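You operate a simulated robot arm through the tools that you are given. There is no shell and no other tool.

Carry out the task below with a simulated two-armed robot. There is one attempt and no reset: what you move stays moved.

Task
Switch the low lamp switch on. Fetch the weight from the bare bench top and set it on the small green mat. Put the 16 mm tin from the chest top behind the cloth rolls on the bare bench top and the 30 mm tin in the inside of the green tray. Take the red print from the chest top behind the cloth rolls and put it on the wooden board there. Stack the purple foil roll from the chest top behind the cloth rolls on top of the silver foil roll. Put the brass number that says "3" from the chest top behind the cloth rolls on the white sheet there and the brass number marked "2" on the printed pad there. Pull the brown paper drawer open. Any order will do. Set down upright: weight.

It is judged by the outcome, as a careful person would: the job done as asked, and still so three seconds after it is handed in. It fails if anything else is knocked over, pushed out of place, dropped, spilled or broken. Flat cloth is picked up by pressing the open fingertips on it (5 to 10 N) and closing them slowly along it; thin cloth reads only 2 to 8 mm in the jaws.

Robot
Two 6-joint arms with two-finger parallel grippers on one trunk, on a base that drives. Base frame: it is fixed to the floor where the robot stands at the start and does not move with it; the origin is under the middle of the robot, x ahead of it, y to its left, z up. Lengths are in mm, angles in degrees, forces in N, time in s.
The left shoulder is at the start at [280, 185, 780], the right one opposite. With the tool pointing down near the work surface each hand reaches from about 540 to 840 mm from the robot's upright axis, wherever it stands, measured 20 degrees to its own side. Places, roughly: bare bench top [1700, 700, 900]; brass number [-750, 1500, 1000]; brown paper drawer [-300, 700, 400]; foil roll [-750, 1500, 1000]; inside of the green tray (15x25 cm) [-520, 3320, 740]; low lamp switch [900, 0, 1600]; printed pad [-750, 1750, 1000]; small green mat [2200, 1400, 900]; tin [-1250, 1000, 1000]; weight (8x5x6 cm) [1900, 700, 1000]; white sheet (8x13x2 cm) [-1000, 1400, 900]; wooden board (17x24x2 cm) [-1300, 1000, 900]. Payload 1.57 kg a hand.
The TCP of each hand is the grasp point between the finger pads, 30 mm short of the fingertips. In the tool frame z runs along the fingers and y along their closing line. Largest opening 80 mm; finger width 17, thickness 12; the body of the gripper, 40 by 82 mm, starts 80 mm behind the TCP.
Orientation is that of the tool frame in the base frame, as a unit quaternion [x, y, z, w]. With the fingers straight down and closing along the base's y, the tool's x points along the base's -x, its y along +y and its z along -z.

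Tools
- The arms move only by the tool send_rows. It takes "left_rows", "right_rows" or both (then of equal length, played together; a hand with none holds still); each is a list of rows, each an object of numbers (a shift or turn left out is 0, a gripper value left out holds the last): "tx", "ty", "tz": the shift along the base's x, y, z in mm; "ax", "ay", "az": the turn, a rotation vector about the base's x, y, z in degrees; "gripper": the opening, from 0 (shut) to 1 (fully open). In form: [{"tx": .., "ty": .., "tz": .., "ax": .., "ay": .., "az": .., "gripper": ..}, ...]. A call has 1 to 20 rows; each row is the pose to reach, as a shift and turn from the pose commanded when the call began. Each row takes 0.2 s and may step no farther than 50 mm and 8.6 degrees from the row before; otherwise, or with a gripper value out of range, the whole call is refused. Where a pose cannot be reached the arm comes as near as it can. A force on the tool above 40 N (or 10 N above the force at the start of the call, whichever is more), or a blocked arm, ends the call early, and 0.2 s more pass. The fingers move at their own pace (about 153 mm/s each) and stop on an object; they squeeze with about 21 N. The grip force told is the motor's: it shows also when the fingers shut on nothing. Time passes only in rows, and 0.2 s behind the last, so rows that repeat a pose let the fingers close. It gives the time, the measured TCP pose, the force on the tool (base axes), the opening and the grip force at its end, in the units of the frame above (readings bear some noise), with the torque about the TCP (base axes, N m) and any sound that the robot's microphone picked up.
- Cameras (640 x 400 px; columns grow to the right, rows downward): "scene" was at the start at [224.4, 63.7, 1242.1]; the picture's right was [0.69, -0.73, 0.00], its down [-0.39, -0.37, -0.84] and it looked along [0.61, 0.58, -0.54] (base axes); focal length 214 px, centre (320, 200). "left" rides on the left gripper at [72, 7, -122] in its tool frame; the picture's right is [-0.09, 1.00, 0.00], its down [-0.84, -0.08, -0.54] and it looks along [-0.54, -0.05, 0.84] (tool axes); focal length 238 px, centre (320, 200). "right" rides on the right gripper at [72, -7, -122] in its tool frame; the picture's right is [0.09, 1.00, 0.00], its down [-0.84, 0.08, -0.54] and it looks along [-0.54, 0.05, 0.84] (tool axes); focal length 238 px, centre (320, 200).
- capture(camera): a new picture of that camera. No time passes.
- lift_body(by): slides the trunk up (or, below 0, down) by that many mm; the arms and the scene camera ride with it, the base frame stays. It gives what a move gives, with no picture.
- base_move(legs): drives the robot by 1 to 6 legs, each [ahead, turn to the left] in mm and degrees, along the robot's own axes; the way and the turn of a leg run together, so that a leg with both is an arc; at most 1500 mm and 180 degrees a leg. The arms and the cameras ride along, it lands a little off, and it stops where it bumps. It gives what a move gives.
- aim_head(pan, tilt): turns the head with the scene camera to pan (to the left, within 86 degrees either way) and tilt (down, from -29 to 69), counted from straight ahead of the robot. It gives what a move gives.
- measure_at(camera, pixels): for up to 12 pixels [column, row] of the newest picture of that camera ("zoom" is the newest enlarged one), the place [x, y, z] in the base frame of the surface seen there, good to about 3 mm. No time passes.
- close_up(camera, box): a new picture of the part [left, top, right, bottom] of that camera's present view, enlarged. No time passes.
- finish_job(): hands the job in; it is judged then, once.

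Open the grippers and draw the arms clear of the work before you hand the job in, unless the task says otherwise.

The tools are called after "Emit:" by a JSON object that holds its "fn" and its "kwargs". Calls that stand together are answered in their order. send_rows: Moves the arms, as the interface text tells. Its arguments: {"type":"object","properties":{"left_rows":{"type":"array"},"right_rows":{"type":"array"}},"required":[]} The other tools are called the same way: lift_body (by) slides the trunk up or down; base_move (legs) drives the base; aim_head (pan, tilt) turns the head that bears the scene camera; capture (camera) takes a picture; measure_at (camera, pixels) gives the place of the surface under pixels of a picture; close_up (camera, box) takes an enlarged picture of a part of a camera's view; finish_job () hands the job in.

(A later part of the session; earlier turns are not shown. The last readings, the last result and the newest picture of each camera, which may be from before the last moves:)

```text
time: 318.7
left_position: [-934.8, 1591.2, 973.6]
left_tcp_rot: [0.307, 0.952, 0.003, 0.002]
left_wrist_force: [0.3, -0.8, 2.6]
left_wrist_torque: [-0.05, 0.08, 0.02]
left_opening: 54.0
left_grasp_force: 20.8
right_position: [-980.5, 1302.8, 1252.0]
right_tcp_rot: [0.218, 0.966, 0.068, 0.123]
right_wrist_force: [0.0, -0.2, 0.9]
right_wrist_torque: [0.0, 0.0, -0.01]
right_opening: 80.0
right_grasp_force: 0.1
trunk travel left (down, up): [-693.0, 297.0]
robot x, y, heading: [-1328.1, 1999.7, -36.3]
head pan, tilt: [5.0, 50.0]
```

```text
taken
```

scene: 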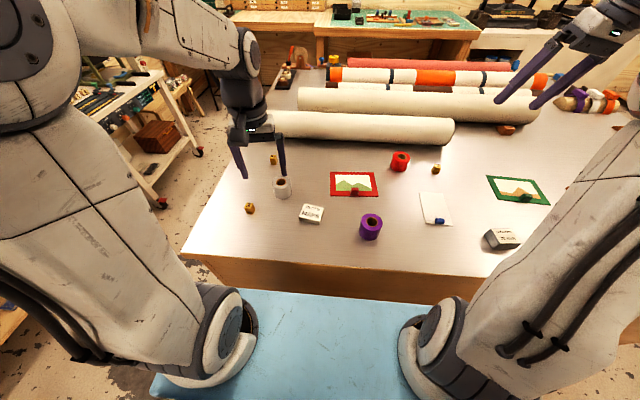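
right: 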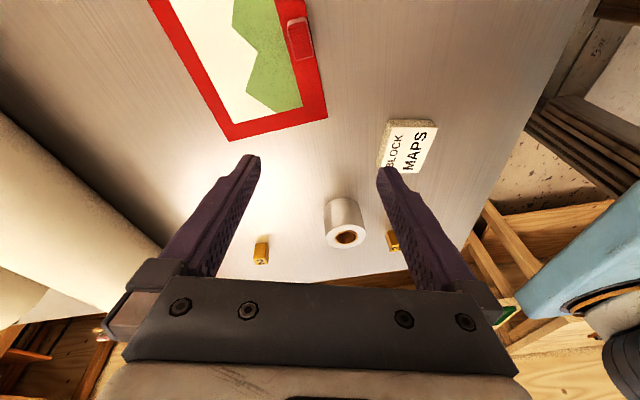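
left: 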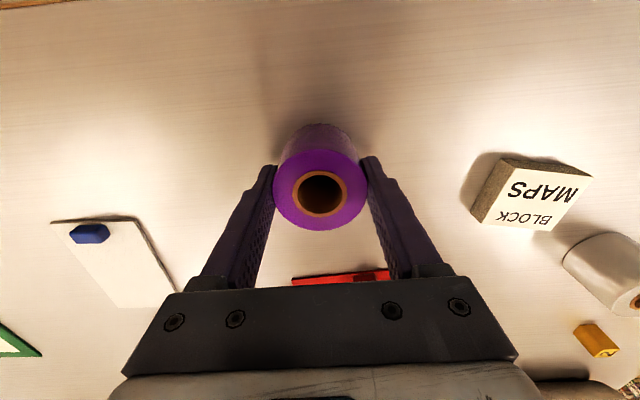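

Gripped (54 mm). I lift 80 mm and carry it above the silver roll.

Emit:
{"fn": "send_rows", "kwargs": {"left_rows": [{"tz": 10}, {"tz": 40}, {"tz": 85}, {"tx": 35, "ty": 20, "tz": 100}, {"tx": 70, "ty": 39, "tz": 100}, {"tx": 105, "ty": 59, "tz": 100}, {"tx": 140, "ty": 78, "tz": 100}, {"tx": 175, "ty": 98, "tz": 100}, {"tx": 210, "ty": 118, "tz": 100}, {"tx": 248, "ty": 139, "tz": 100}, {"tx": 248, "ty": 139, "tz": 100}]}}

Emit:
{"fn": "capture", "kwargs": {"camera": "left"}}

Emit:
{"fn": "close_up", "kwargs": {"camera": "scene", "box": [220, 110, 348, 230]}}

```text
time: 321.1
left_position: [-688.4, 1732.8, 1073.7]
left_tcp_rot: [0.306, 0.952, 0.002, 0.001]
left_wrist_force: [-0.1, 0.5, -1.0]
left_wrist_torque: [-0.01, 0.0, -0.02]
left_opening: 53.9
left_grasp_force: 21.1
right_position: [-979.1, 1302.0, 1250.7]
right_tcp_rot: [0.217, 0.966, 0.068, 0.122]
right_wrist_force: [0.3, -0.1, 0.2]
right_wrist_torque: [-0.01, 0.02, -0.04]
right_opening: 79.9
right_grasp_force: 0.1
trunk travel left (down, up): [-693.0, 297.0]
robot x, y, heading: [-1328.0, 1996.2, -36.4]
head pan, tilt: [5.0, 50.0]
```

```text
taken
```

left: 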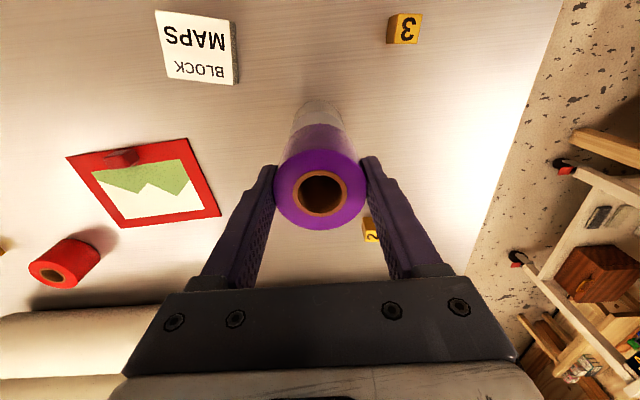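

```text
3.33 times, centred on (284, 170) of scene
```

zoom: 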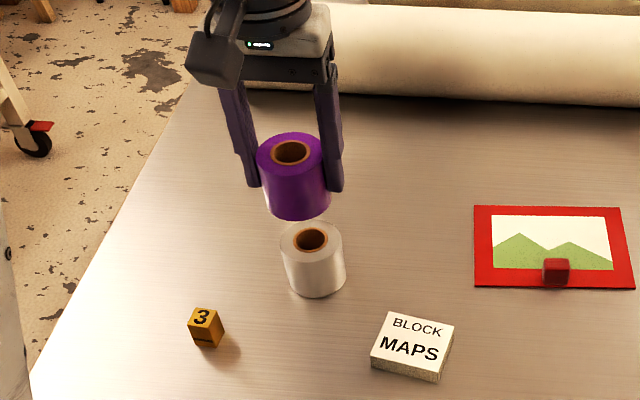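

Alignment looks right in both views (silver's near base edge at the predicted row 99). I lower gently onto it.

Emit:
{"fn": "send_rows", "kwargs": {"left_rows": [{"tz": -15}, {"tz": -30}, {"tz": -42}, {"tz": -47}, {"tz": -49}, {"tz": -50.5}]}}

Emit:
{"fn": "capture", "kwargs": {"camera": "left"}}

Emit:
{"fn": "close_up", "kwargs": {"camera": "scene", "box": [240, 130, 336, 210]}}

```text
time: 322.5
left_position: [-685.9, 1732.2, 1024.4]
left_tcp_rot: [0.307, 0.952, 0.003, 0.002]
left_wrist_force: [-0.1, 2.2, 6.9]
left_wrist_torque: [-0.01, 0.13, 0.03]
left_opening: 53.9
left_grasp_force: 21.0
right_position: [-980.9, 1303.0, 1253.2]
right_tcp_rot: [0.218, 0.966, 0.068, 0.122]
right_wrist_force: [-0.4, 0.7, 0.3]
right_wrist_torque: [-0.02, -0.01, -0.05]
right_opening: 80.1
right_grasp_force: 0.2
trunk travel left (down, up): [-693.0, 297.0]
robot x, y, heading: [-1327.8, 1998.4, -36.2]
head pan, tilt: [5.0, 50.0]
```

```text
taken
```

left: 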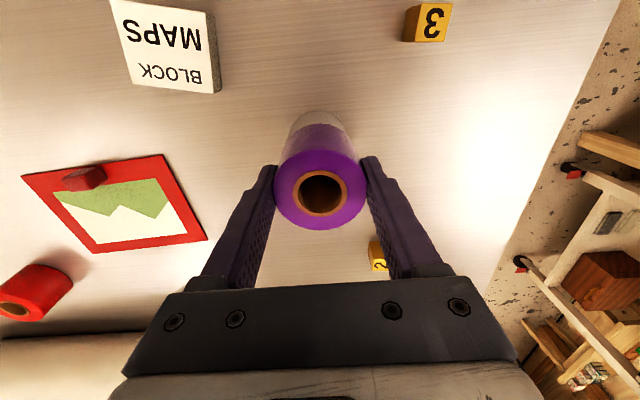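

```text
5.00 times, centred on (288, 170) of scene
```

zoom: 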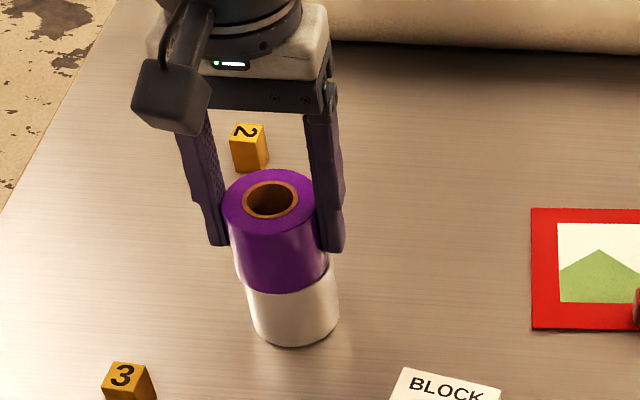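

Contact felt. The scene view suggests purple sits ~3–5 mm left of silver's axis; I lift slightly, shift right 3.5 mm and set down.

Emit:
{"fn": "send_rows", "kwargs": {"left_rows": [{"tz": 5}, {"tx": -2.1, "ty": -2.8, "tz": 5}, {"tx": -2.1, "ty": -2.8, "tz": 2}, {"tx": -2.1, "ty": -2.8, "tz": 0.5}, {"tx": -2.1, "ty": -2.8, "tz": 0}]}}

Emit:
{"fn": "close_up", "kwargs": {"camera": "scene", "box": [240, 130, 336, 210]}}

```text
time: 323.7
left_position: [-688.7, 1728.9, 1022.9]
left_tcp_rot: [0.307, 0.952, 0.002, 0.003]
left_wrist_force: [0.6, 0.4, 6.7]
left_wrist_torque: [0.03, 0.05, 0.06]
left_opening: 53.5
left_grasp_force: 21.6
right_position: [-980.6, 1303.2, 1251.8]
right_tcp_rot: [0.217, 0.966, 0.068, 0.122]
right_wrist_force: [0.1, -0.3, -0.6]
right_wrist_torque: [0.01, -0.03, 0.01]
right_opening: 80.0
right_grasp_force: 0.0
trunk travel left (down, up): [-693.0, 297.0]
robot x, y, heading: [-1328.9, 1998.9, -36.5]
head pan, tilt: [5.0, 50.0]
```

```text
5.00 times, centred on (288, 170) of scene
```

zoom: 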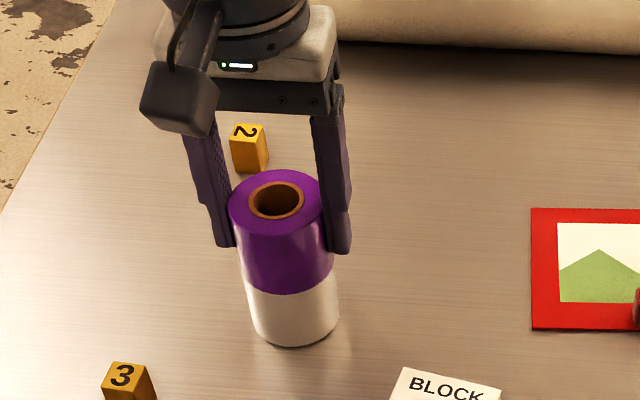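

Now the edges line up. I open the gripper gently, and rise straight up.

Emit:
{"fn": "send_rows", "kwargs": {"left_rows": [{"gripper": 0.72}, {"gripper": 0.8}, {"gripper": 1.0}, {"gripper": 1.0}, {"tz": 15}, {"tz": 40}, {"tz": 80}, {"tz": 110}]}}

Emit:
{"fn": "close_up", "kwargs": {"camera": "scene", "box": [220, 110, 348, 230]}}

Emit:
{"fn": "capture", "kwargs": {"camera": "left"}}

```text
time: 325.5
left_position: [-689.5, 1729.5, 1132.5]
left_tcp_rot: [0.308, 0.952, 0.003, 0.001]
left_wrist_force: [0.4, 0.6, 0.1]
left_wrist_torque: [0.0, -0.04, 0.02]
left_opening: 79.9
left_grasp_force: 0.1
right_position: [-979.6, 1302.2, 1252.2]
right_tcp_rot: [0.218, 0.966, 0.068, 0.123]
right_wrist_force: [0.3, -0.2, -0.4]
right_wrist_torque: [-0.01, 0.03, 0.0]
right_opening: 80.0
right_grasp_force: 0.0
trunk travel left (down, up): [-693.0, 297.0]
robot x, y, heading: [-1330.1, 2000.6, -36.3]
head pan, tilt: [5.0, 50.0]
```

```text
3.33 times, centred on (284, 170) of scene
```

zoom: 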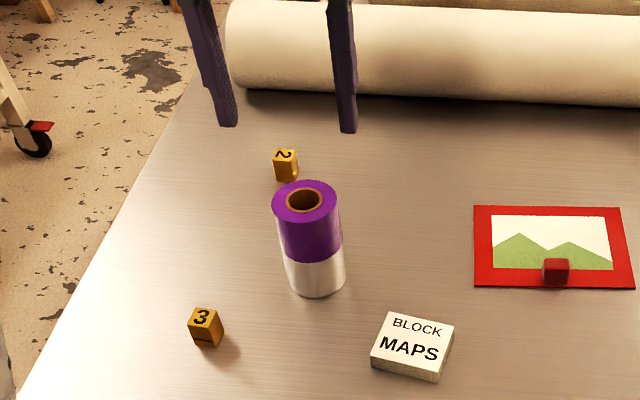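

```text
taken
```

left: 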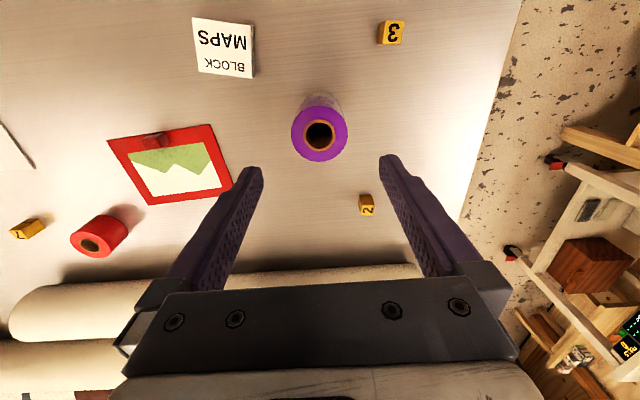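

The stack stands. Next is brass "2" at (367,204) in the left view; I zoom and measure it, and the pad.

Emit:
{"fn": "close_up", "kwargs": {"camera": "left", "box": [343, 189, 391, 219]}}

Emit:
{"fn": "measure_at", "kwargs": {"camera": "zoom", "pixels": [[230, 100], [370, 80], [240, 200], [380, 190], [310, 140], [260, 300], [370, 290], [300, 240]]}}

Emit:
{"fn": "close_up", "kwargs": {"camera": "scene", "box": [325, 195, 365, 235]}}

Emit:
{"fn": "close_up", "kwargs": {"camera": "scene", "box": [292, 196, 340, 226]}}

Emit:
{"fn": "measure_at", "kwargs": {"camera": "zoom", "pixels": [[160, 130], [420, 150], [120, 260], [380, 300], [270, 200], [330, 250], [200, 170], [380, 170]]}}

```text
13.33 times, centred on (367, 204) of left
```

zoom: 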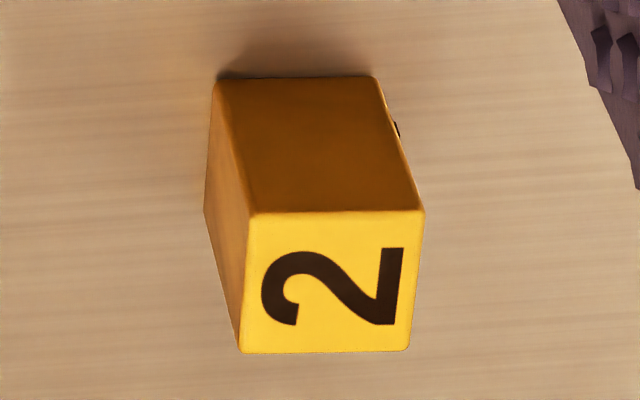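

```text
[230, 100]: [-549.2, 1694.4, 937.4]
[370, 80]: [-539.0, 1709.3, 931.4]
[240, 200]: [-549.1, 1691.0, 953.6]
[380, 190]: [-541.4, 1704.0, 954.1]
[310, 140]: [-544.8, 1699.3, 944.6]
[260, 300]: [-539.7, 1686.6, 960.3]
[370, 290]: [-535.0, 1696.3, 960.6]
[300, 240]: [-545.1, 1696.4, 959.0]
```

```text
10.00 times, centred on (345, 215) of scene
```

zoom: 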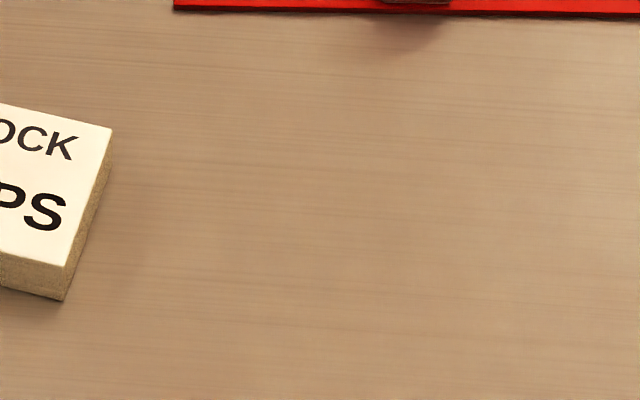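

```text
13.33 times, centred on (316, 211) of scene
```

zoom: 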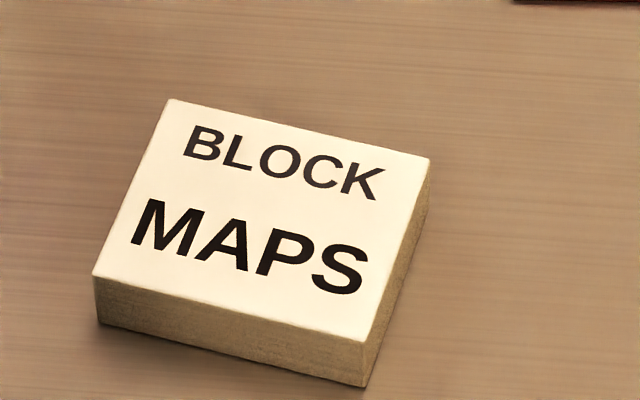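

```text
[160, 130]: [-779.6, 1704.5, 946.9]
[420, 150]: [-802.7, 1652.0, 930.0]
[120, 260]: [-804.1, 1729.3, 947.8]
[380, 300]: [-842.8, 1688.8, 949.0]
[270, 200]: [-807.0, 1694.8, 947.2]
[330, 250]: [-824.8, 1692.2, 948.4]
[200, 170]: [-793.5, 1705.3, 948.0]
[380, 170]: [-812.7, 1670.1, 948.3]
```

Pad centre ≈[-811,1700,948]; "2" centre ≈[-538,1694], ~16×22×30 mm, edges aligned with the hand. I move above the "2", staying high over the stack.

Emit:
{"fn": "send_rows", "kwargs": {"left_rows": [{"tx": 35, "ty": -8}, {"tx": 75, "ty": -17}, {"tx": 115, "ty": -26}, {"tx": 151, "ty": -35}, {"tx": 151, "ty": -35, "tz": -40}, {"tx": 151, "ty": -35, "tz": -85}]}}

Emit:
{"fn": "capture", "kwargs": {"camera": "left"}}

Emit:
{"fn": "close_up", "kwargs": {"camera": "left", "box": [280, 110, 360, 160]}}

```text
time: 326.9
left_position: [-536.8, 1694.1, 1046.3]
left_tcp_rot: [0.307, 0.952, 0.002, 0.001]
left_wrist_force: [-0.1, 0.6, 0.2]
left_wrist_torque: [0.0, -0.02, 0.01]
left_opening: 80.2
left_grasp_force: 0.0
right_position: [-980.5, 1302.5, 1252.0]
right_tcp_rot: [0.217, 0.966, 0.068, 0.123]
right_wrist_force: [-0.2, -0.3, 0.0]
right_wrist_torque: [-0.03, -0.04, -0.01]
right_opening: 79.8
right_grasp_force: 0.1
trunk travel left (down, up): [-693.0, 297.0]
robot x, y, heading: [-1327.2, 1998.0, -36.4]
head pan, tilt: [5.0, 50.0]
```

```text
taken
```

left: 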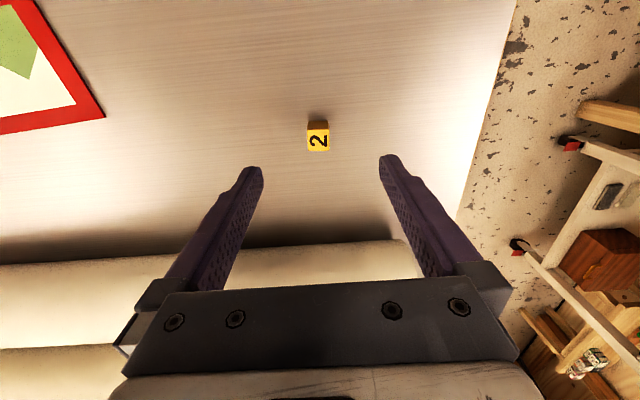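

```text
8.00 times, centred on (320, 135) of left
```

zoom: 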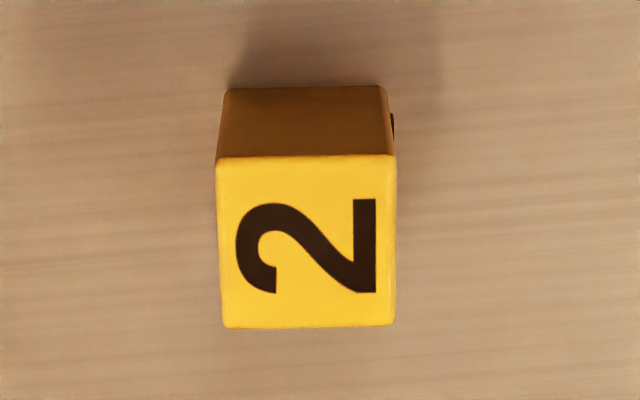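

Almost perfectly above it. I shift 2.5 mm back, descend and grip.

Emit:
{"fn": "send_rows", "kwargs": {"left_rows": [{"tx": -2, "ty": 1.5, "tz": -25}, {"tx": -2, "ty": 1.5, "tz": -50}, {"tx": -2, "ty": 1.5, "tz": -70}, {"tx": -2, "ty": 1.5, "tz": -79}, {"tx": -2, "ty": 1.5, "tz": -79, "gripper": 0.5}, {"tx": -2, "ty": 1.5, "tz": -79, "gripper": 0.3}, {"tx": -2, "ty": 1.5, "tz": -79, "gripper": 0.1}, {"tx": -2, "ty": 1.5, "tz": -79, "gripper": 0.1}]}}

Emit:
{"fn": "capture", "kwargs": {"camera": "left"}}

```text
time: 328.7
left_position: [-540.2, 1694.5, 967.8]
left_tcp_rot: [0.306, 0.952, 0.004, 0.001]
left_wrist_force: [0.5, 0.6, 0.4]
left_wrist_torque: [0.0, -0.04, 0.04]
left_opening: 19.6
left_grasp_force: 21.4
right_position: [-980.2, 1302.8, 1252.5]
right_tcp_rot: [0.218, 0.966, 0.069, 0.123]
right_wrist_force: [0.2, 0.1, -0.4]
right_wrist_torque: [0.01, -0.01, 0.0]
right_opening: 80.1
right_grasp_force: 0.0
trunk travel left (down, up): [-693.0, 297.0]
robot x, y, heading: [-1326.2, 2000.8, -36.5]
head pan, tilt: [5.0, 50.0]
```

```text
taken
```

left: 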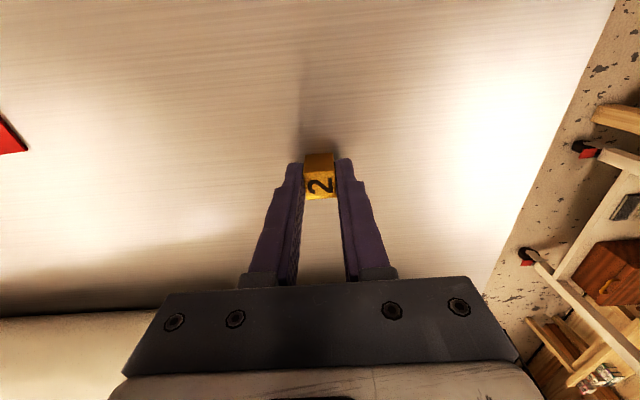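

Gripped (19.6 mm). I lift high over the roll stack and carry it above the pad.

Emit:
{"fn": "send_rows", "kwargs": {"left_rows": [{"tz": 20}, {"tz": 65}, {"tz": 110}, {"tz": 130}, {"tx": -40, "ty": 1, "tz": 130}, {"tx": -85, "ty": 2, "tz": 130}, {"tx": -130, "ty": 3, "tz": 130}, {"tx": -175, "ty": 4, "tz": 130}, {"tx": -220, "ty": 5, "tz": 130}, {"tx": -265, "ty": 5.5, "tz": 130}, {"tx": -271, "ty": 5.5, "tz": 100}, {"tx": -271, "ty": 5.5, "tz": 60}]}}

Emit:
{"fn": "capture", "kwargs": {"camera": "left"}}

Emit:
{"fn": "close_up", "kwargs": {"camera": "scene", "box": [270, 150, 366, 240]}}

```text
time: 331.3
left_position: [-812.0, 1703.1, 1028.9]
left_tcp_rot: [0.306, 0.952, 0.003, 0.002]
left_wrist_force: [-0.2, 0.6, -1.2]
left_wrist_torque: [-0.01, -0.03, 0.01]
left_opening: 19.1
left_grasp_force: 20.6
right_position: [-980.2, 1303.3, 1252.5]
right_tcp_rot: [0.217, 0.966, 0.068, 0.123]
right_wrist_force: [-0.8, 0.0, 0.5]
right_wrist_torque: [0.0, -0.04, 0.02]
right_opening: 79.8
right_grasp_force: 0.1
trunk travel left (down, up): [-693.0, 297.0]
robot x, y, heading: [-1324.9, 2000.9, -36.5]
head pan, tilt: [5.0, 50.0]
```

```text
taken
```

left: 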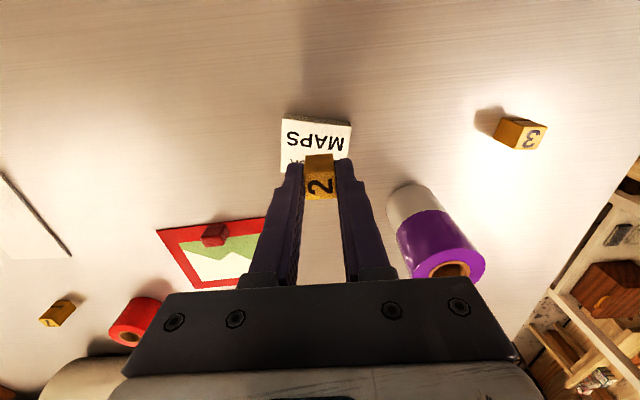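

```text
4.44 times, centred on (318, 195) of scene
```

zoom: 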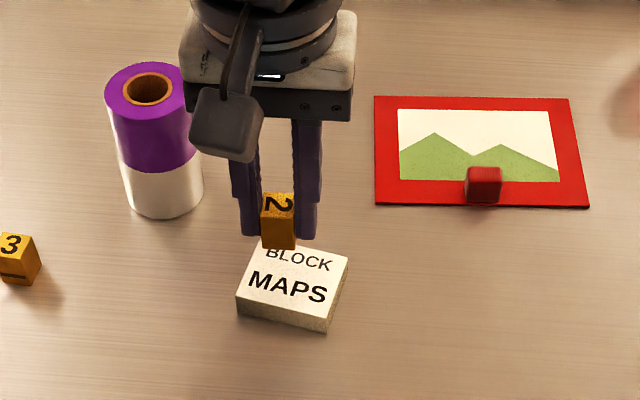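

The block is centred over the pad (pad centre at row ≈145 as predicted). I lower it onto the pad and release.

Emit:
{"fn": "send_rows", "kwargs": {"left_rows": [{"tz": -15}, {"tz": -30}, {"tz": -39}, {"tz": -41}, {"tz": -42.5}, {"tz": -43.5}]}}

Emit:
{"fn": "capture", "kwargs": {"camera": "left"}}

```text
time: 332.7
left_position: [-811.1, 1699.4, 986.0]
left_tcp_rot: [0.306, 0.952, 0.004, 0.002]
left_wrist_force: [1.2, 2.1, 4.8]
left_wrist_torque: [0.09, 0.06, 0.01]
left_opening: 19.4
left_grasp_force: 21.1
right_position: [-980.2, 1302.4, 1251.9]
right_tcp_rot: [0.218, 0.966, 0.069, 0.123]
right_wrist_force: [0.3, -1.2, -0.3]
right_wrist_torque: [0.0, -0.01, 0.0]
right_opening: 79.9
right_grasp_force: 0.1
trunk travel left (down, up): [-693.0, 297.0]
robot x, y, heading: [-1329.2, 1998.4, -36.5]
head pan, tilt: [5.0, 50.0]
```

```text
taken
```

left: 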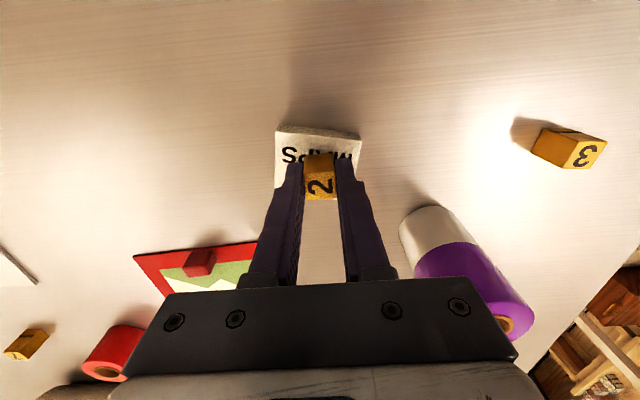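

Touching (5 N). I open and rise.

Emit:
{"fn": "send_rows", "kwargs": {"left_rows": [{"gripper": 0.35}, {"gripper": 0.5}, {"gripper": 0.6}, {"gripper": 0.6}, {"tz": 20}, {"tz": 60}, {"tz": 100}, {"tz": 130, "gripper": 1}]}}

Emit:
{"fn": "close_up", "kwargs": {"camera": "scene", "box": [220, 120, 380, 240]}}

Emit:
{"fn": "capture", "kwargs": {"camera": "left"}}

```text
time: 334.5
left_position: [-810.6, 1699.1, 1114.7]
left_tcp_rot: [0.306, 0.952, 0.003, 0.0]
left_wrist_force: [-0.2, -0.6, 0.3]
left_wrist_torque: [0.0, 0.05, -0.05]
left_opening: 79.9
left_grasp_force: 0.0
right_position: [-979.4, 1302.0, 1252.5]
right_tcp_rot: [0.218, 0.966, 0.068, 0.123]
right_wrist_force: [0.0, -0.5, 0.0]
right_wrist_torque: [-0.02, -0.01, 0.02]
right_opening: 80.4
right_grasp_force: 0.1
trunk travel left (down, up): [-693.0, 297.0]
robot x, y, heading: [-1326.6, 2001.1, -36.2]
head pan, tilt: [5.0, 50.0]
```

```text
3.33 times, centred on (300, 180) of scene
```

zoom: 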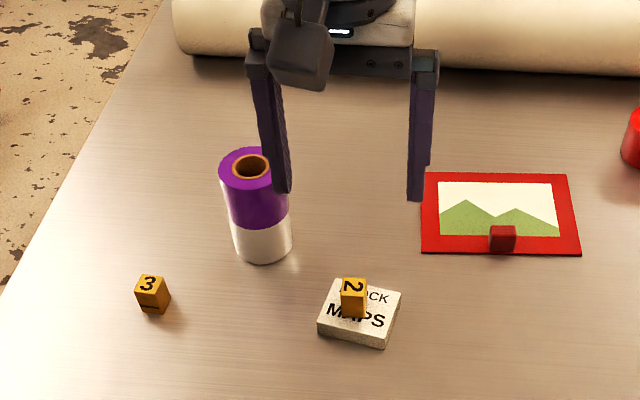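

```text
taken
```

left: 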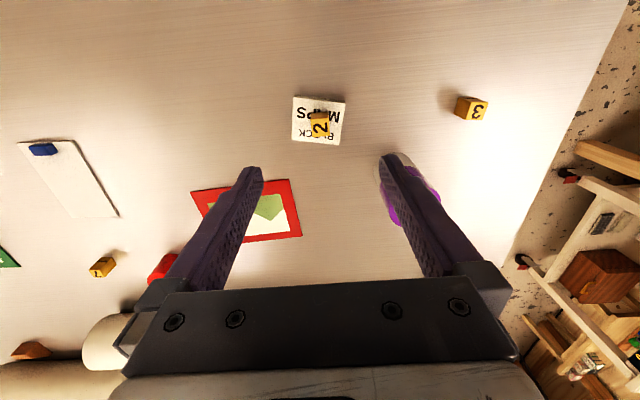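

"2" is on the pad. Next the "3" at (471,107); I zoom to get its position and edge direction.

Emit:
{"fn": "close_up", "kwargs": {"camera": "left", "box": [447, 90, 495, 120]}}

Emit:
{"fn": "measure_at", "kwargs": {"camera": "zoom", "pixels": [[210, 290], [490, 320], [330, 370], [400, 250], [360, 310], [300, 330], [440, 330], [320, 270]]}}

```text
13.33 times, centred on (471, 105) of left
```

zoom: 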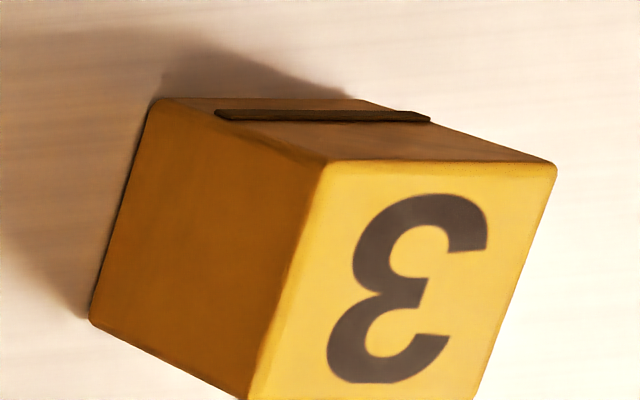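

```text
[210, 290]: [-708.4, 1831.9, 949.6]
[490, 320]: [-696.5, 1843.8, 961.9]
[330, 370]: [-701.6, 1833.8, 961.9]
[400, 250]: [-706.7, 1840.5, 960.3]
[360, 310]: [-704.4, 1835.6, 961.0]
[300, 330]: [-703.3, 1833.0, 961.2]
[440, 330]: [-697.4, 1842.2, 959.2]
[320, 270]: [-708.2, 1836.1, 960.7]
```

I move above the "3" to see its orientation directly.

Emit:
{"fn": "send_rows", "kwargs": {"left_rows": [{"tx": 28, "ty": 35}, {"tx": 56, "ty": 70}, {"tx": 84, "ty": 106}, {"tx": 110, "ty": 141}, {"tx": 110, "ty": 141, "tz": -40}, {"tx": 110, "ty": 141, "tz": -65}]}}

Emit:
{"fn": "capture", "kwargs": {"camera": "left"}}

Emit:
{"fn": "close_up", "kwargs": {"camera": "left", "box": [280, 110, 360, 160]}}

```text
time: 335.9
left_position: [-700.5, 1841.3, 1051.3]
left_tcp_rot: [0.307, 0.952, 0.003, 0.002]
left_wrist_force: [-0.6, -0.5, 0.7]
left_wrist_torque: [0.01, -0.01, -0.01]
left_opening: 79.9
left_grasp_force: 0.1
right_position: [-980.7, 1302.1, 1253.3]
right_tcp_rot: [0.216, 0.966, 0.068, 0.123]
right_wrist_force: [-0.3, -0.3, 0.4]
right_wrist_torque: [0.03, 0.0, 0.0]
right_opening: 80.0
right_grasp_force: 0.0
trunk travel left (down, up): [-693.0, 297.0]
robot x, y, heading: [-1331.8, 2000.8, -36.1]
head pan, tilt: [5.0, 50.0]
```

```text
taken
```

left: 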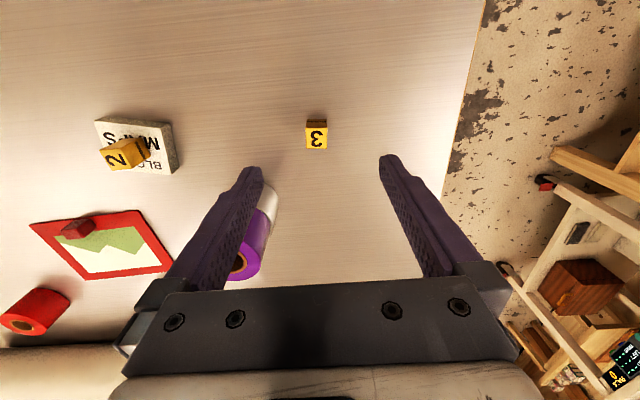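

```text
8.00 times, centred on (320, 135) of left
```

zoom: 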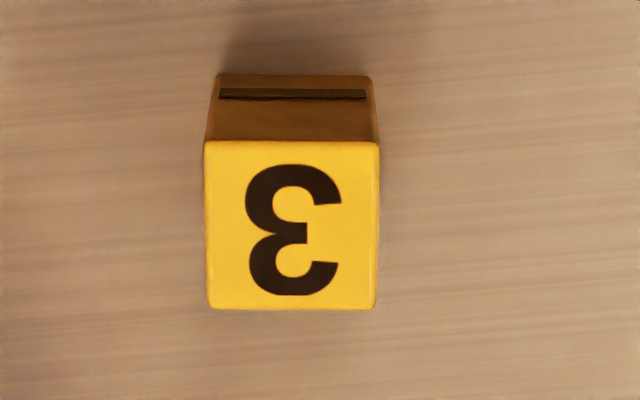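

"3" is aligned with the hand. I shift a few mm, descend and grip it.

Emit:
{"fn": "send_rows", "kwargs": {"left_rows": [{"tx": -4.3, "ty": -0.3, "tz": -25}, {"tx": -4.3, "ty": -0.3, "tz": -50}, {"tx": -4.3, "ty": -0.3, "tz": -72}, {"tx": -4.3, "ty": -0.3, "tz": -82.5}, {"tx": -4.3, "ty": -0.3, "tz": -82.5, "gripper": 0.5}, {"tx": -4.3, "ty": -0.3, "tz": -82.5, "gripper": 0.3}, {"tx": -4.3, "ty": -0.3, "tz": -82.5, "gripper": 0.1}, {"tx": -4.3, "ty": -0.3, "tz": -82.5, "gripper": 0.1}, {"tx": -4.3, "ty": -0.3, "tz": -60}, {"tx": -4.3, "ty": -0.3, "tz": -10}, {"tx": -4.3, "ty": -0.3, "tz": 40}, {"tx": -4.3, "ty": -0.3, "tz": 80}]}}

Emit:
{"fn": "capture", "kwargs": {"camera": "left"}}

Emit:
{"fn": "capture", "kwargs": {"camera": "scene"}}

```text
time: 338.5
left_position: [-705.3, 1840.5, 1131.1]
left_tcp_rot: [0.306, 0.952, 0.003, 0.001]
left_wrist_force: [0.0, 0.1, -1.0]
left_wrist_torque: [0.0, 0.04, 0.0]
left_opening: 19.5
left_grasp_force: 20.9
right_position: [-979.9, 1302.9, 1251.8]
right_tcp_rot: [0.217, 0.966, 0.068, 0.123]
right_wrist_force: [0.5, 0.5, 0.1]
right_wrist_torque: [-0.02, 0.02, 0.0]
right_opening: 80.0
right_grasp_force: 0.1
trunk travel left (down, up): [-693.0, 297.0]
robot x, y, heading: [-1328.9, 1997.2, -36.4]
head pan, tilt: [5.0, 50.0]
```

```text
taken
```

left: 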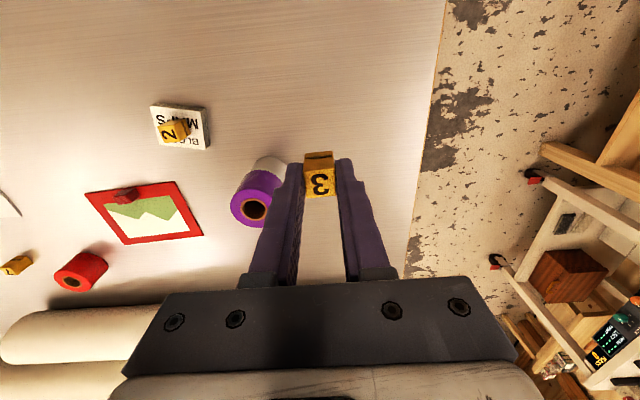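

```text
taken
```

scene: 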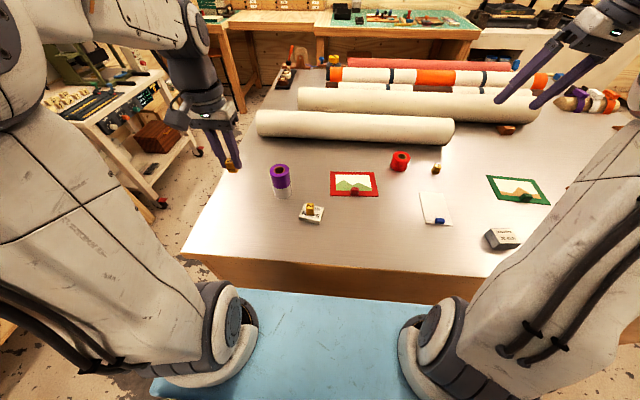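

"3" is held. I shift the robot 300 mm to its right along the chest (back, turn, move, turn, forward).

Emit:
{"fn": "base_move", "kwargs": {"legs": [[-120, 0], [0, -90], [300, 0], [0, 90], [120, 0]]}}

Emit:
{"fn": "capture", "kwargs": {"camera": "scene"}}

Emit:
{"fn": "close_up", "kwargs": {"camera": "scene", "box": [260, 160, 420, 260]}}

```text
time: 349.9
left_position: [-891.4, 1583.5, 1130.2]
left_tcp_rot: [0.316, 0.949, 0.003, 0.002]
left_wrist_force: [-0.5, -0.2, -1.1]
left_wrist_torque: [-0.01, 0.02, -0.03]
left_opening: 19.4
left_grasp_force: 20.7
right_position: [-1178.9, 1051.0, 1252.0]
right_tcp_rot: [0.227, 0.964, 0.067, 0.123]
right_wrist_force: [0.4, -0.6, -0.2]
right_wrist_torque: [0.01, -0.03, 0.0]
right_opening: 80.0
right_grasp_force: 0.1
trunk travel left (down, up): [-693.0, 297.0]
robot x, y, heading: [-1508.5, 1752.7, -37.7]
head pan, tilt: [5.0, 50.0]
```

```text
taken
```

scene: 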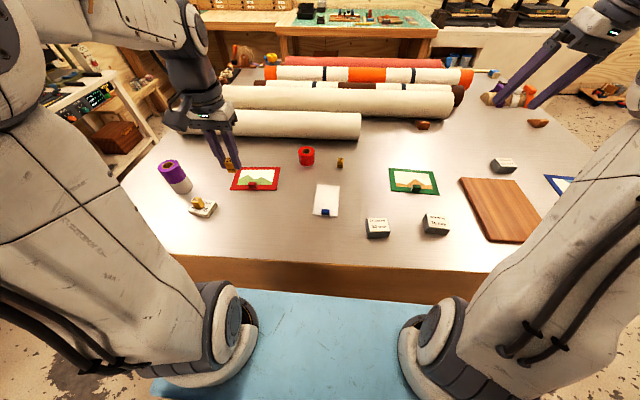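

```text
4.00 times, centred on (340, 210) of scene
```

zoom: 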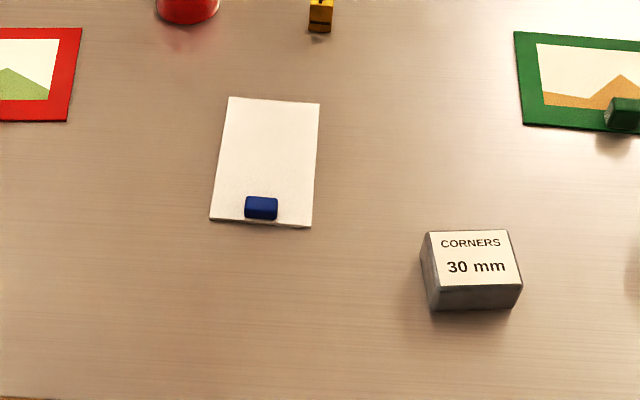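

The sheet lies ahead at zoom (267,150). I measure its surface and the placing point.

Emit:
{"fn": "measure_at", "kwargs": {"camera": "zoom", "pixels": [[235, 102], [315, 108], [305, 222], [215, 215], [268, 150], [262, 165], [261, 203], [275, 140], [30, 80], [450, 255], [470, 290]]}}

```text
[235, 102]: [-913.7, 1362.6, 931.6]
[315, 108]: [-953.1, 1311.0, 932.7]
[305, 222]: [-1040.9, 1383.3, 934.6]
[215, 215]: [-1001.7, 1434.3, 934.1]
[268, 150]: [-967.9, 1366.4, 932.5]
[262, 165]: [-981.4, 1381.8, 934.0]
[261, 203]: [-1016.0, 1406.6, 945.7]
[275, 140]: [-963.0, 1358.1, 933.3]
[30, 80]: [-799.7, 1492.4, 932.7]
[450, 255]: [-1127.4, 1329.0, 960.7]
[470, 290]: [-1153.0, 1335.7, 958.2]
```

I carry "3" to the sheet's free middle at ≈[-968,1366].

Emit:
{"fn": "send_rows", "kwargs": {"left_rows": [{"tx": -13, "ty": -36}, {"tx": -26, "ty": -72}, {"tx": -39, "ty": -108}, {"tx": -52, "ty": -145}, {"tx": -65, "ty": -181}, {"tx": -76.6, "ty": -217.5}, {"tx": -76.6, "ty": -217.5, "tz": -40}, {"tx": -76.6, "ty": -217.5, "tz": -85}, {"tx": -76.6, "ty": -217.5, "tz": -110}]}}

Emit:
{"fn": "capture", "kwargs": {"camera": "left"}}

Emit:
{"fn": "close_up", "kwargs": {"camera": "scene", "box": [270, 150, 382, 220]}}

```text
time: 351.9
left_position: [-966.1, 1365.8, 1020.2]
left_tcp_rot: [0.317, 0.948, 0.003, 0.0]
left_wrist_force: [-0.1, -0.5, -0.9]
left_wrist_torque: [0.03, -0.03, -0.01]
left_opening: 19.2
left_grasp_force: 21.1
right_position: [-1176.8, 1051.8, 1251.1]
right_tcp_rot: [0.228, 0.963, 0.068, 0.123]
right_wrist_force: [0.3, 1.0, 1.0]
right_wrist_torque: [-0.03, 0.0, -0.03]
right_opening: 80.1
right_grasp_force: 0.1
trunk travel left (down, up): [-693.0, 297.0]
robot x, y, heading: [-1507.3, 1752.0, -37.6]
head pan, tilt: [5.0, 50.0]
```

```text
taken
```

left: 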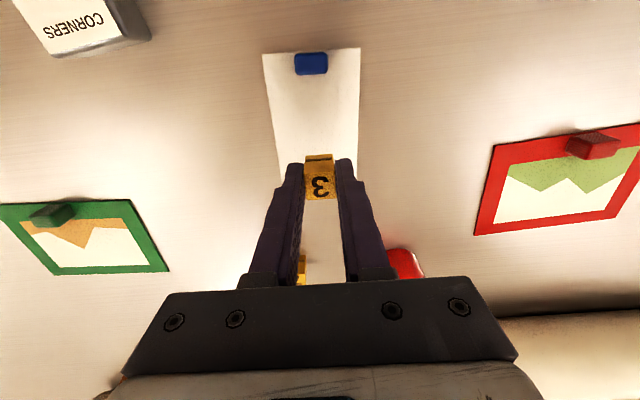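

```text
5.71 times, centred on (326, 185) of scene
```

zoom: 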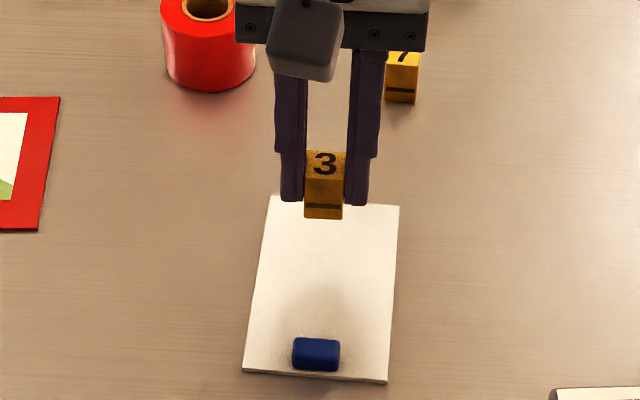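

Position is right, well away from the blue knob, the "7" and the red roll. I lower and release.

Emit:
{"fn": "send_rows", "kwargs": {"left_rows": [{"tz": -20}, {"tz": -38}, {"tz": -44}, {"tz": -46}, {"tz": -47.5}, {"tz": -48.5}]}}

Emit:
{"fn": "send_rows", "kwargs": {"left_rows": [{"gripper": 0.35}, {"gripper": 0.5}, {"gripper": 0.6}, {"gripper": 0.6}, {"tz": 20}, {"tz": 60}, {"tz": 100}, {"tz": 130, "gripper": 1}]}}

Emit:
{"fn": "close_up", "kwargs": {"camera": "scene", "box": [220, 140, 380, 240]}}

```text
time: 353.2
left_position: [-967.6, 1365.7, 972.3]
left_tcp_rot: [0.317, 0.949, 0.002, 0.002]
left_wrist_force: [0.1, -0.9, 3.4]
left_wrist_torque: [-0.02, 0.01, 0.02]
left_opening: 19.3
left_grasp_force: 20.8
right_position: [-1177.7, 1051.2, 1252.5]
right_tcp_rot: [0.228, 0.963, 0.067, 0.123]
right_wrist_force: [0.5, -0.4, -0.4]
right_wrist_torque: [-0.06, -0.01, 0.02]
right_opening: 80.1
right_grasp_force: 0.0
trunk travel left (down, up): [-693.0, 297.0]
robot x, y, heading: [-1508.7, 1753.7, -37.7]
head pan, tilt: [5.0, 50.0]
```

```text
time: 355.1
left_position: [-967.4, 1366.3, 1101.7]
left_tcp_rot: [0.316, 0.949, 0.003, 0.002]
left_wrist_force: [0.0, 0.3, 0.1]
left_wrist_torque: [-0.01, 0.02, -0.02]
left_opening: 80.0
left_grasp_force: 0.1
right_position: [-1178.1, 1050.6, 1252.4]
right_tcp_rot: [0.228, 0.963, 0.067, 0.124]
right_wrist_force: [-0.1, -0.7, 0.4]
right_wrist_torque: [0.03, -0.01, -0.01]
right_opening: 80.1
right_grasp_force: 0.0
trunk travel left (down, up): [-693.0, 297.0]
robot x, y, heading: [-1510.1, 1754.3, -37.6]
head pan, tilt: [5.0, 50.0]
```

```text
4.00 times, centred on (300, 190) of scene
```

zoom: 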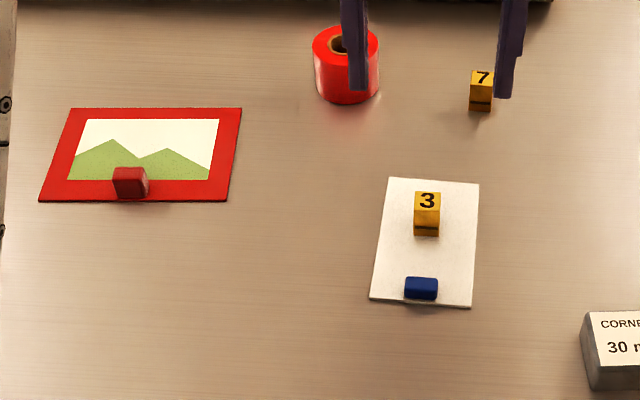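

"3" sits on the sheet. Now the red print: I measure its corners and its small handle block.

Emit:
{"fn": "close_up", "kwargs": {"camera": "scene", "box": [226, 160, 290, 200]}}

Emit:
{"fn": "measure_at", "kwargs": {"camera": "zoom", "pixels": [[235, 225], [310, 222], [270, 215], [270, 260], [65, 70], [480, 70], [455, 265], [5, 265], [270, 230], [240, 250], [305, 250], [255, 215]]}}

```text
10.00 times, centred on (258, 180) of scene
```

zoom: 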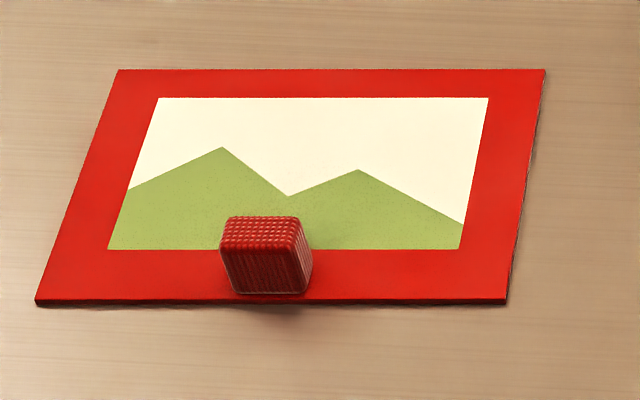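

```text
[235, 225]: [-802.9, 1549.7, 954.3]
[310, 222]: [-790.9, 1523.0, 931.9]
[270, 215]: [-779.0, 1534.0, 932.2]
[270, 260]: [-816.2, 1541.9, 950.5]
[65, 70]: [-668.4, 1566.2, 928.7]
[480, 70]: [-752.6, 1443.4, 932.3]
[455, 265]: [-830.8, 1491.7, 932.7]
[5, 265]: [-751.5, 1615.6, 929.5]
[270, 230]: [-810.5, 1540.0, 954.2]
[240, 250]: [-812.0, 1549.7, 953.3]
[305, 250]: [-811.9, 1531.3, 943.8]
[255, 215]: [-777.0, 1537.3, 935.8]
```

The handle block centre is ≈[-807,1541], top ≈955. I move the left hand above it.

Emit:
{"fn": "send_rows", "kwargs": {"left_rows": [{"tx": 30, "ty": 33}, {"tx": 62, "ty": 67}, {"tx": 94, "ty": 102}, {"tx": 127, "ty": 138}, {"tx": 160, "ty": 175}, {"tx": 160, "ty": 175, "tz": -40}, {"tx": 160, "ty": 175, "tz": -55}]}}

Emit:
{"fn": "capture", "kwargs": {"camera": "left"}}

Emit:
{"fn": "close_up", "kwargs": {"camera": "left", "box": [272, 100, 368, 160]}}

```text
time: 356.6
left_position: [-807.0, 1540.0, 1045.7]
left_tcp_rot: [0.318, 0.948, 0.003, 0.001]
left_wrist_force: [-0.4, 0.4, -0.4]
left_wrist_torque: [-0.01, 0.01, 0.01]
left_opening: 79.8
left_grasp_force: 0.0
right_position: [-1178.3, 1052.5, 1251.7]
right_tcp_rot: [0.228, 0.964, 0.065, 0.123]
right_wrist_force: [-0.5, 0.2, -0.8]
right_wrist_torque: [0.02, 0.0, 0.01]
right_opening: 80.0
right_grasp_force: 0.1
trunk travel left (down, up): [-693.0, 297.0]
robot x, y, heading: [-1507.8, 1755.3, -37.7]
head pan, tilt: [5.0, 50.0]
```

```text
taken
```

left: 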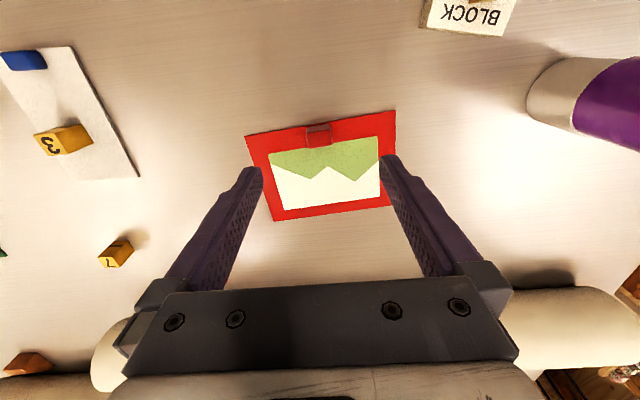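

```text
6.67 times, centred on (320, 130) of left
```

zoom: 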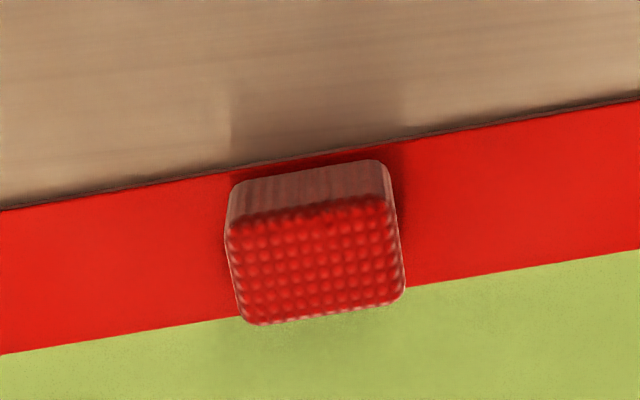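

The handle is turned ~9° relative to the hand. I rotate +8.8°, lower over it and grip.

Emit:
{"fn": "send_rows", "kwargs": {"left_rows": [{"az": 4.4}, {"tx": -1.6, "ty": 1.2, "tz": -20, "az": 8.8}, {"tx": -1.6, "ty": 1.2, "tz": -45, "az": 8.8}, {"tx": -1.6, "ty": 1.2, "tz": -68, "az": 8.8}, {"tx": -1.6, "ty": 1.2, "tz": -78, "az": 8.8}, {"tx": -1.6, "ty": 1.2, "tz": -78, "az": 8.8, "gripper": 0.5}, {"tx": -1.6, "ty": 1.2, "tz": -78, "az": 8.8, "gripper": 0.3}, {"tx": -1.6, "ty": 1.2, "tz": -78, "az": 8.8, "gripper": 0.1}, {"tx": -1.6, "ty": 1.2, "tz": -78, "az": 8.8, "gripper": 0.1}]}}

Emit:
{"fn": "capture", "kwargs": {"camera": "left"}}

```text
time: 358.6
left_position: [-808.7, 1542.3, 968.3]
left_tcp_rot: [0.242, 0.97, 0.002, 0.0]
left_wrist_force: [0.0, -0.8, 0.5]
left_wrist_torque: [-0.03, 0.04, -0.01]
left_opening: 23.1
left_grasp_force: 20.6
right_position: [-1177.9, 1051.2, 1252.9]
right_tcp_rot: [0.228, 0.963, 0.067, 0.124]
right_wrist_force: [0.4, 0.6, -1.2]
right_wrist_torque: [0.02, 0.02, -0.01]
right_opening: 79.9
right_grasp_force: 0.1
trunk travel left (down, up): [-693.0, 297.0]
robot x, y, heading: [-1512.2, 1753.6, -37.5]
head pan, tilt: [5.0, 50.0]
```

```text
taken
```

left: 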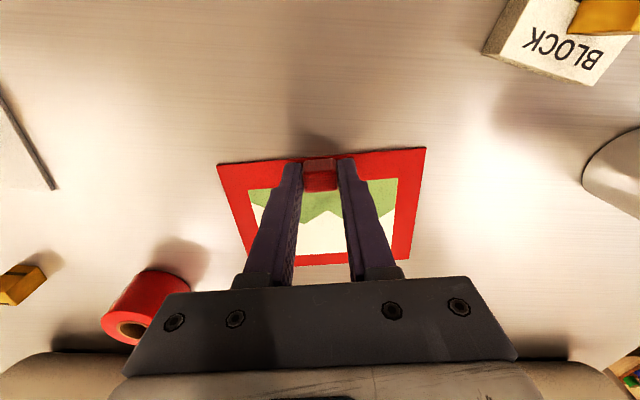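

Gripped at 23 mm. I lift slowly and check the print hangs level.

Emit:
{"fn": "send_rows", "kwargs": {"left_rows": [{"tz": 4}, {"tz": 12}, {"tz": 30}, {"tz": 60}, {"tz": 100}, {"tz": 140}, {"tz": 180}]}}

Emit:
{"fn": "capture", "kwargs": {"camera": "left"}}

Emit:
{"fn": "capture", "kwargs": {"camera": "scene"}}

```text
time: 360.2
left_position: [-809.4, 1541.2, 1149.5]
left_tcp_rot: [0.243, 0.97, 0.002, 0.001]
left_wrist_force: [-0.5, 0.5, -1.5]
left_wrist_torque: [-0.01, 0.04, 0.01]
left_opening: 23.3
left_grasp_force: 21.2
right_position: [-1178.4, 1051.6, 1253.0]
right_tcp_rot: [0.229, 0.963, 0.066, 0.123]
right_wrist_force: [-0.2, -0.4, 0.7]
right_wrist_torque: [0.02, 0.01, 0.0]
right_opening: 80.0
right_grasp_force: 0.0
trunk travel left (down, up): [-693.0, 297.0]
robot x, y, heading: [-1511.2, 1756.1, -38.0]
head pan, tilt: [5.0, 50.0]
```

```text
taken
```

left: 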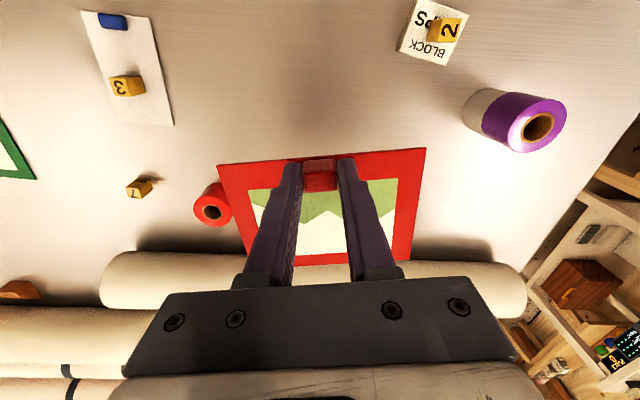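

```text
taken
```

scene: 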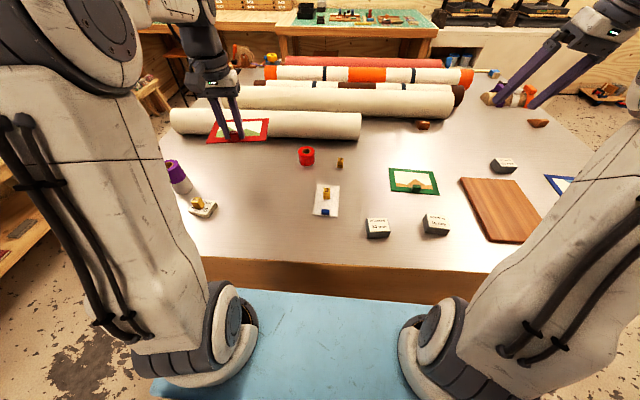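

The print hangs level. I drive 540 mm further along toward the board.

Emit:
{"fn": "base_move", "kwargs": {"legs": [[-130, 0], [0, -90], [545, 0], [0, 90], [125, 0]]}}

Emit:
{"fn": "capture", "kwargs": {"camera": "scene"}}

Emit:
{"fn": "close_up", "kwargs": {"camera": "scene", "box": [220, 130, 440, 268]}}

```text
time: 372.8
left_position: [-1129.2, 1145.9, 1149.4]
left_tcp_rot: [0.221, 0.975, 0.003, 0.001]
left_wrist_force: [-0.5, -0.3, -1.3]
left_wrist_torque: [0.01, -0.01, 0.01]
left_opening: 23.1
left_grasp_force: 21.0
right_position: [-1474.4, 638.1, 1252.7]
right_tcp_rot: [0.206, 0.969, 0.07, 0.121]
right_wrist_force: [0.9, 0.7, -0.9]
right_wrist_torque: [-0.02, -0.04, 0.0]
right_opening: 79.8
right_grasp_force: 0.0
trunk travel left (down, up): [-693.0, 297.0]
robot x, y, heading: [-1840.0, 1325.7, -35.4]
head pan, tilt: [5.0, 50.0]
```

```text
taken
```

scene: 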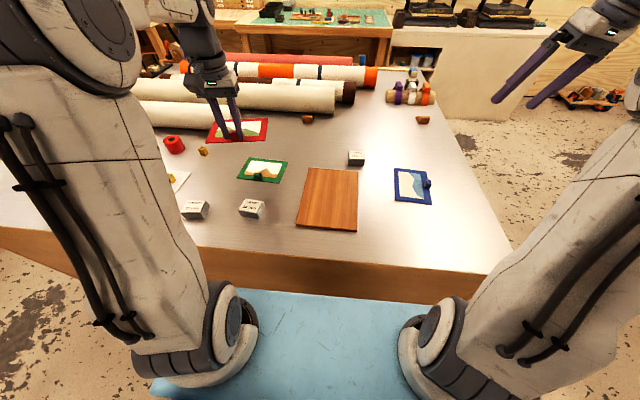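

```text
2.90 times, centred on (330, 199) of scene
```

zoom: 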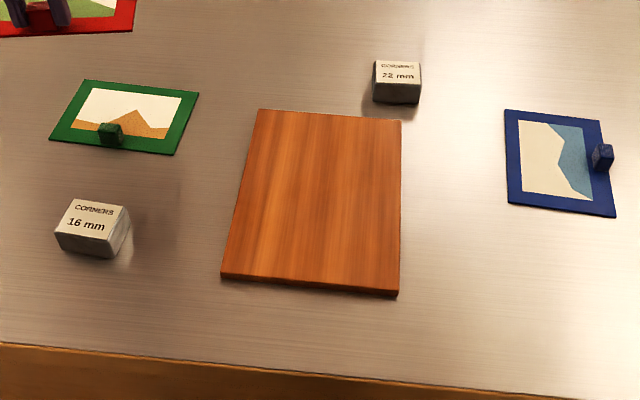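

The board is ahead. I measure its corners and centre.

Emit:
{"fn": "measure_at", "kwargs": {"camera": "zoom", "pixels": [[262, 115], [396, 125], [392, 285], [227, 270], [320, 195], [320, 250], [310, 150], [110, 125], [395, 85]]}}

Emit:
{"fn": "close_up", "kwargs": {"camera": "left", "box": [200, 120, 440, 280]}}

```text
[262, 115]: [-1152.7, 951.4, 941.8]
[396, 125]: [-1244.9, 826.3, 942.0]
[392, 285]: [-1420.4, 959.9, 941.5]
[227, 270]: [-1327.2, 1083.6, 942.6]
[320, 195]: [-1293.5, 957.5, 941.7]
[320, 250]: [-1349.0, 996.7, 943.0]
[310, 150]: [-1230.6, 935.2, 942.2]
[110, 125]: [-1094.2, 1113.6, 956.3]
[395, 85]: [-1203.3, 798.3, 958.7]
```

```text
2.50 times, centred on (320, 200) of left
```

zoom: 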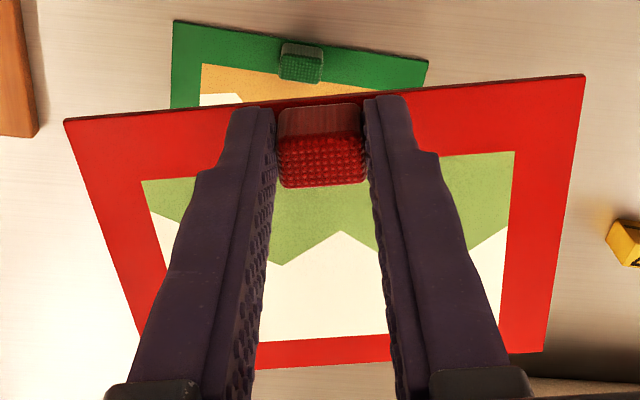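

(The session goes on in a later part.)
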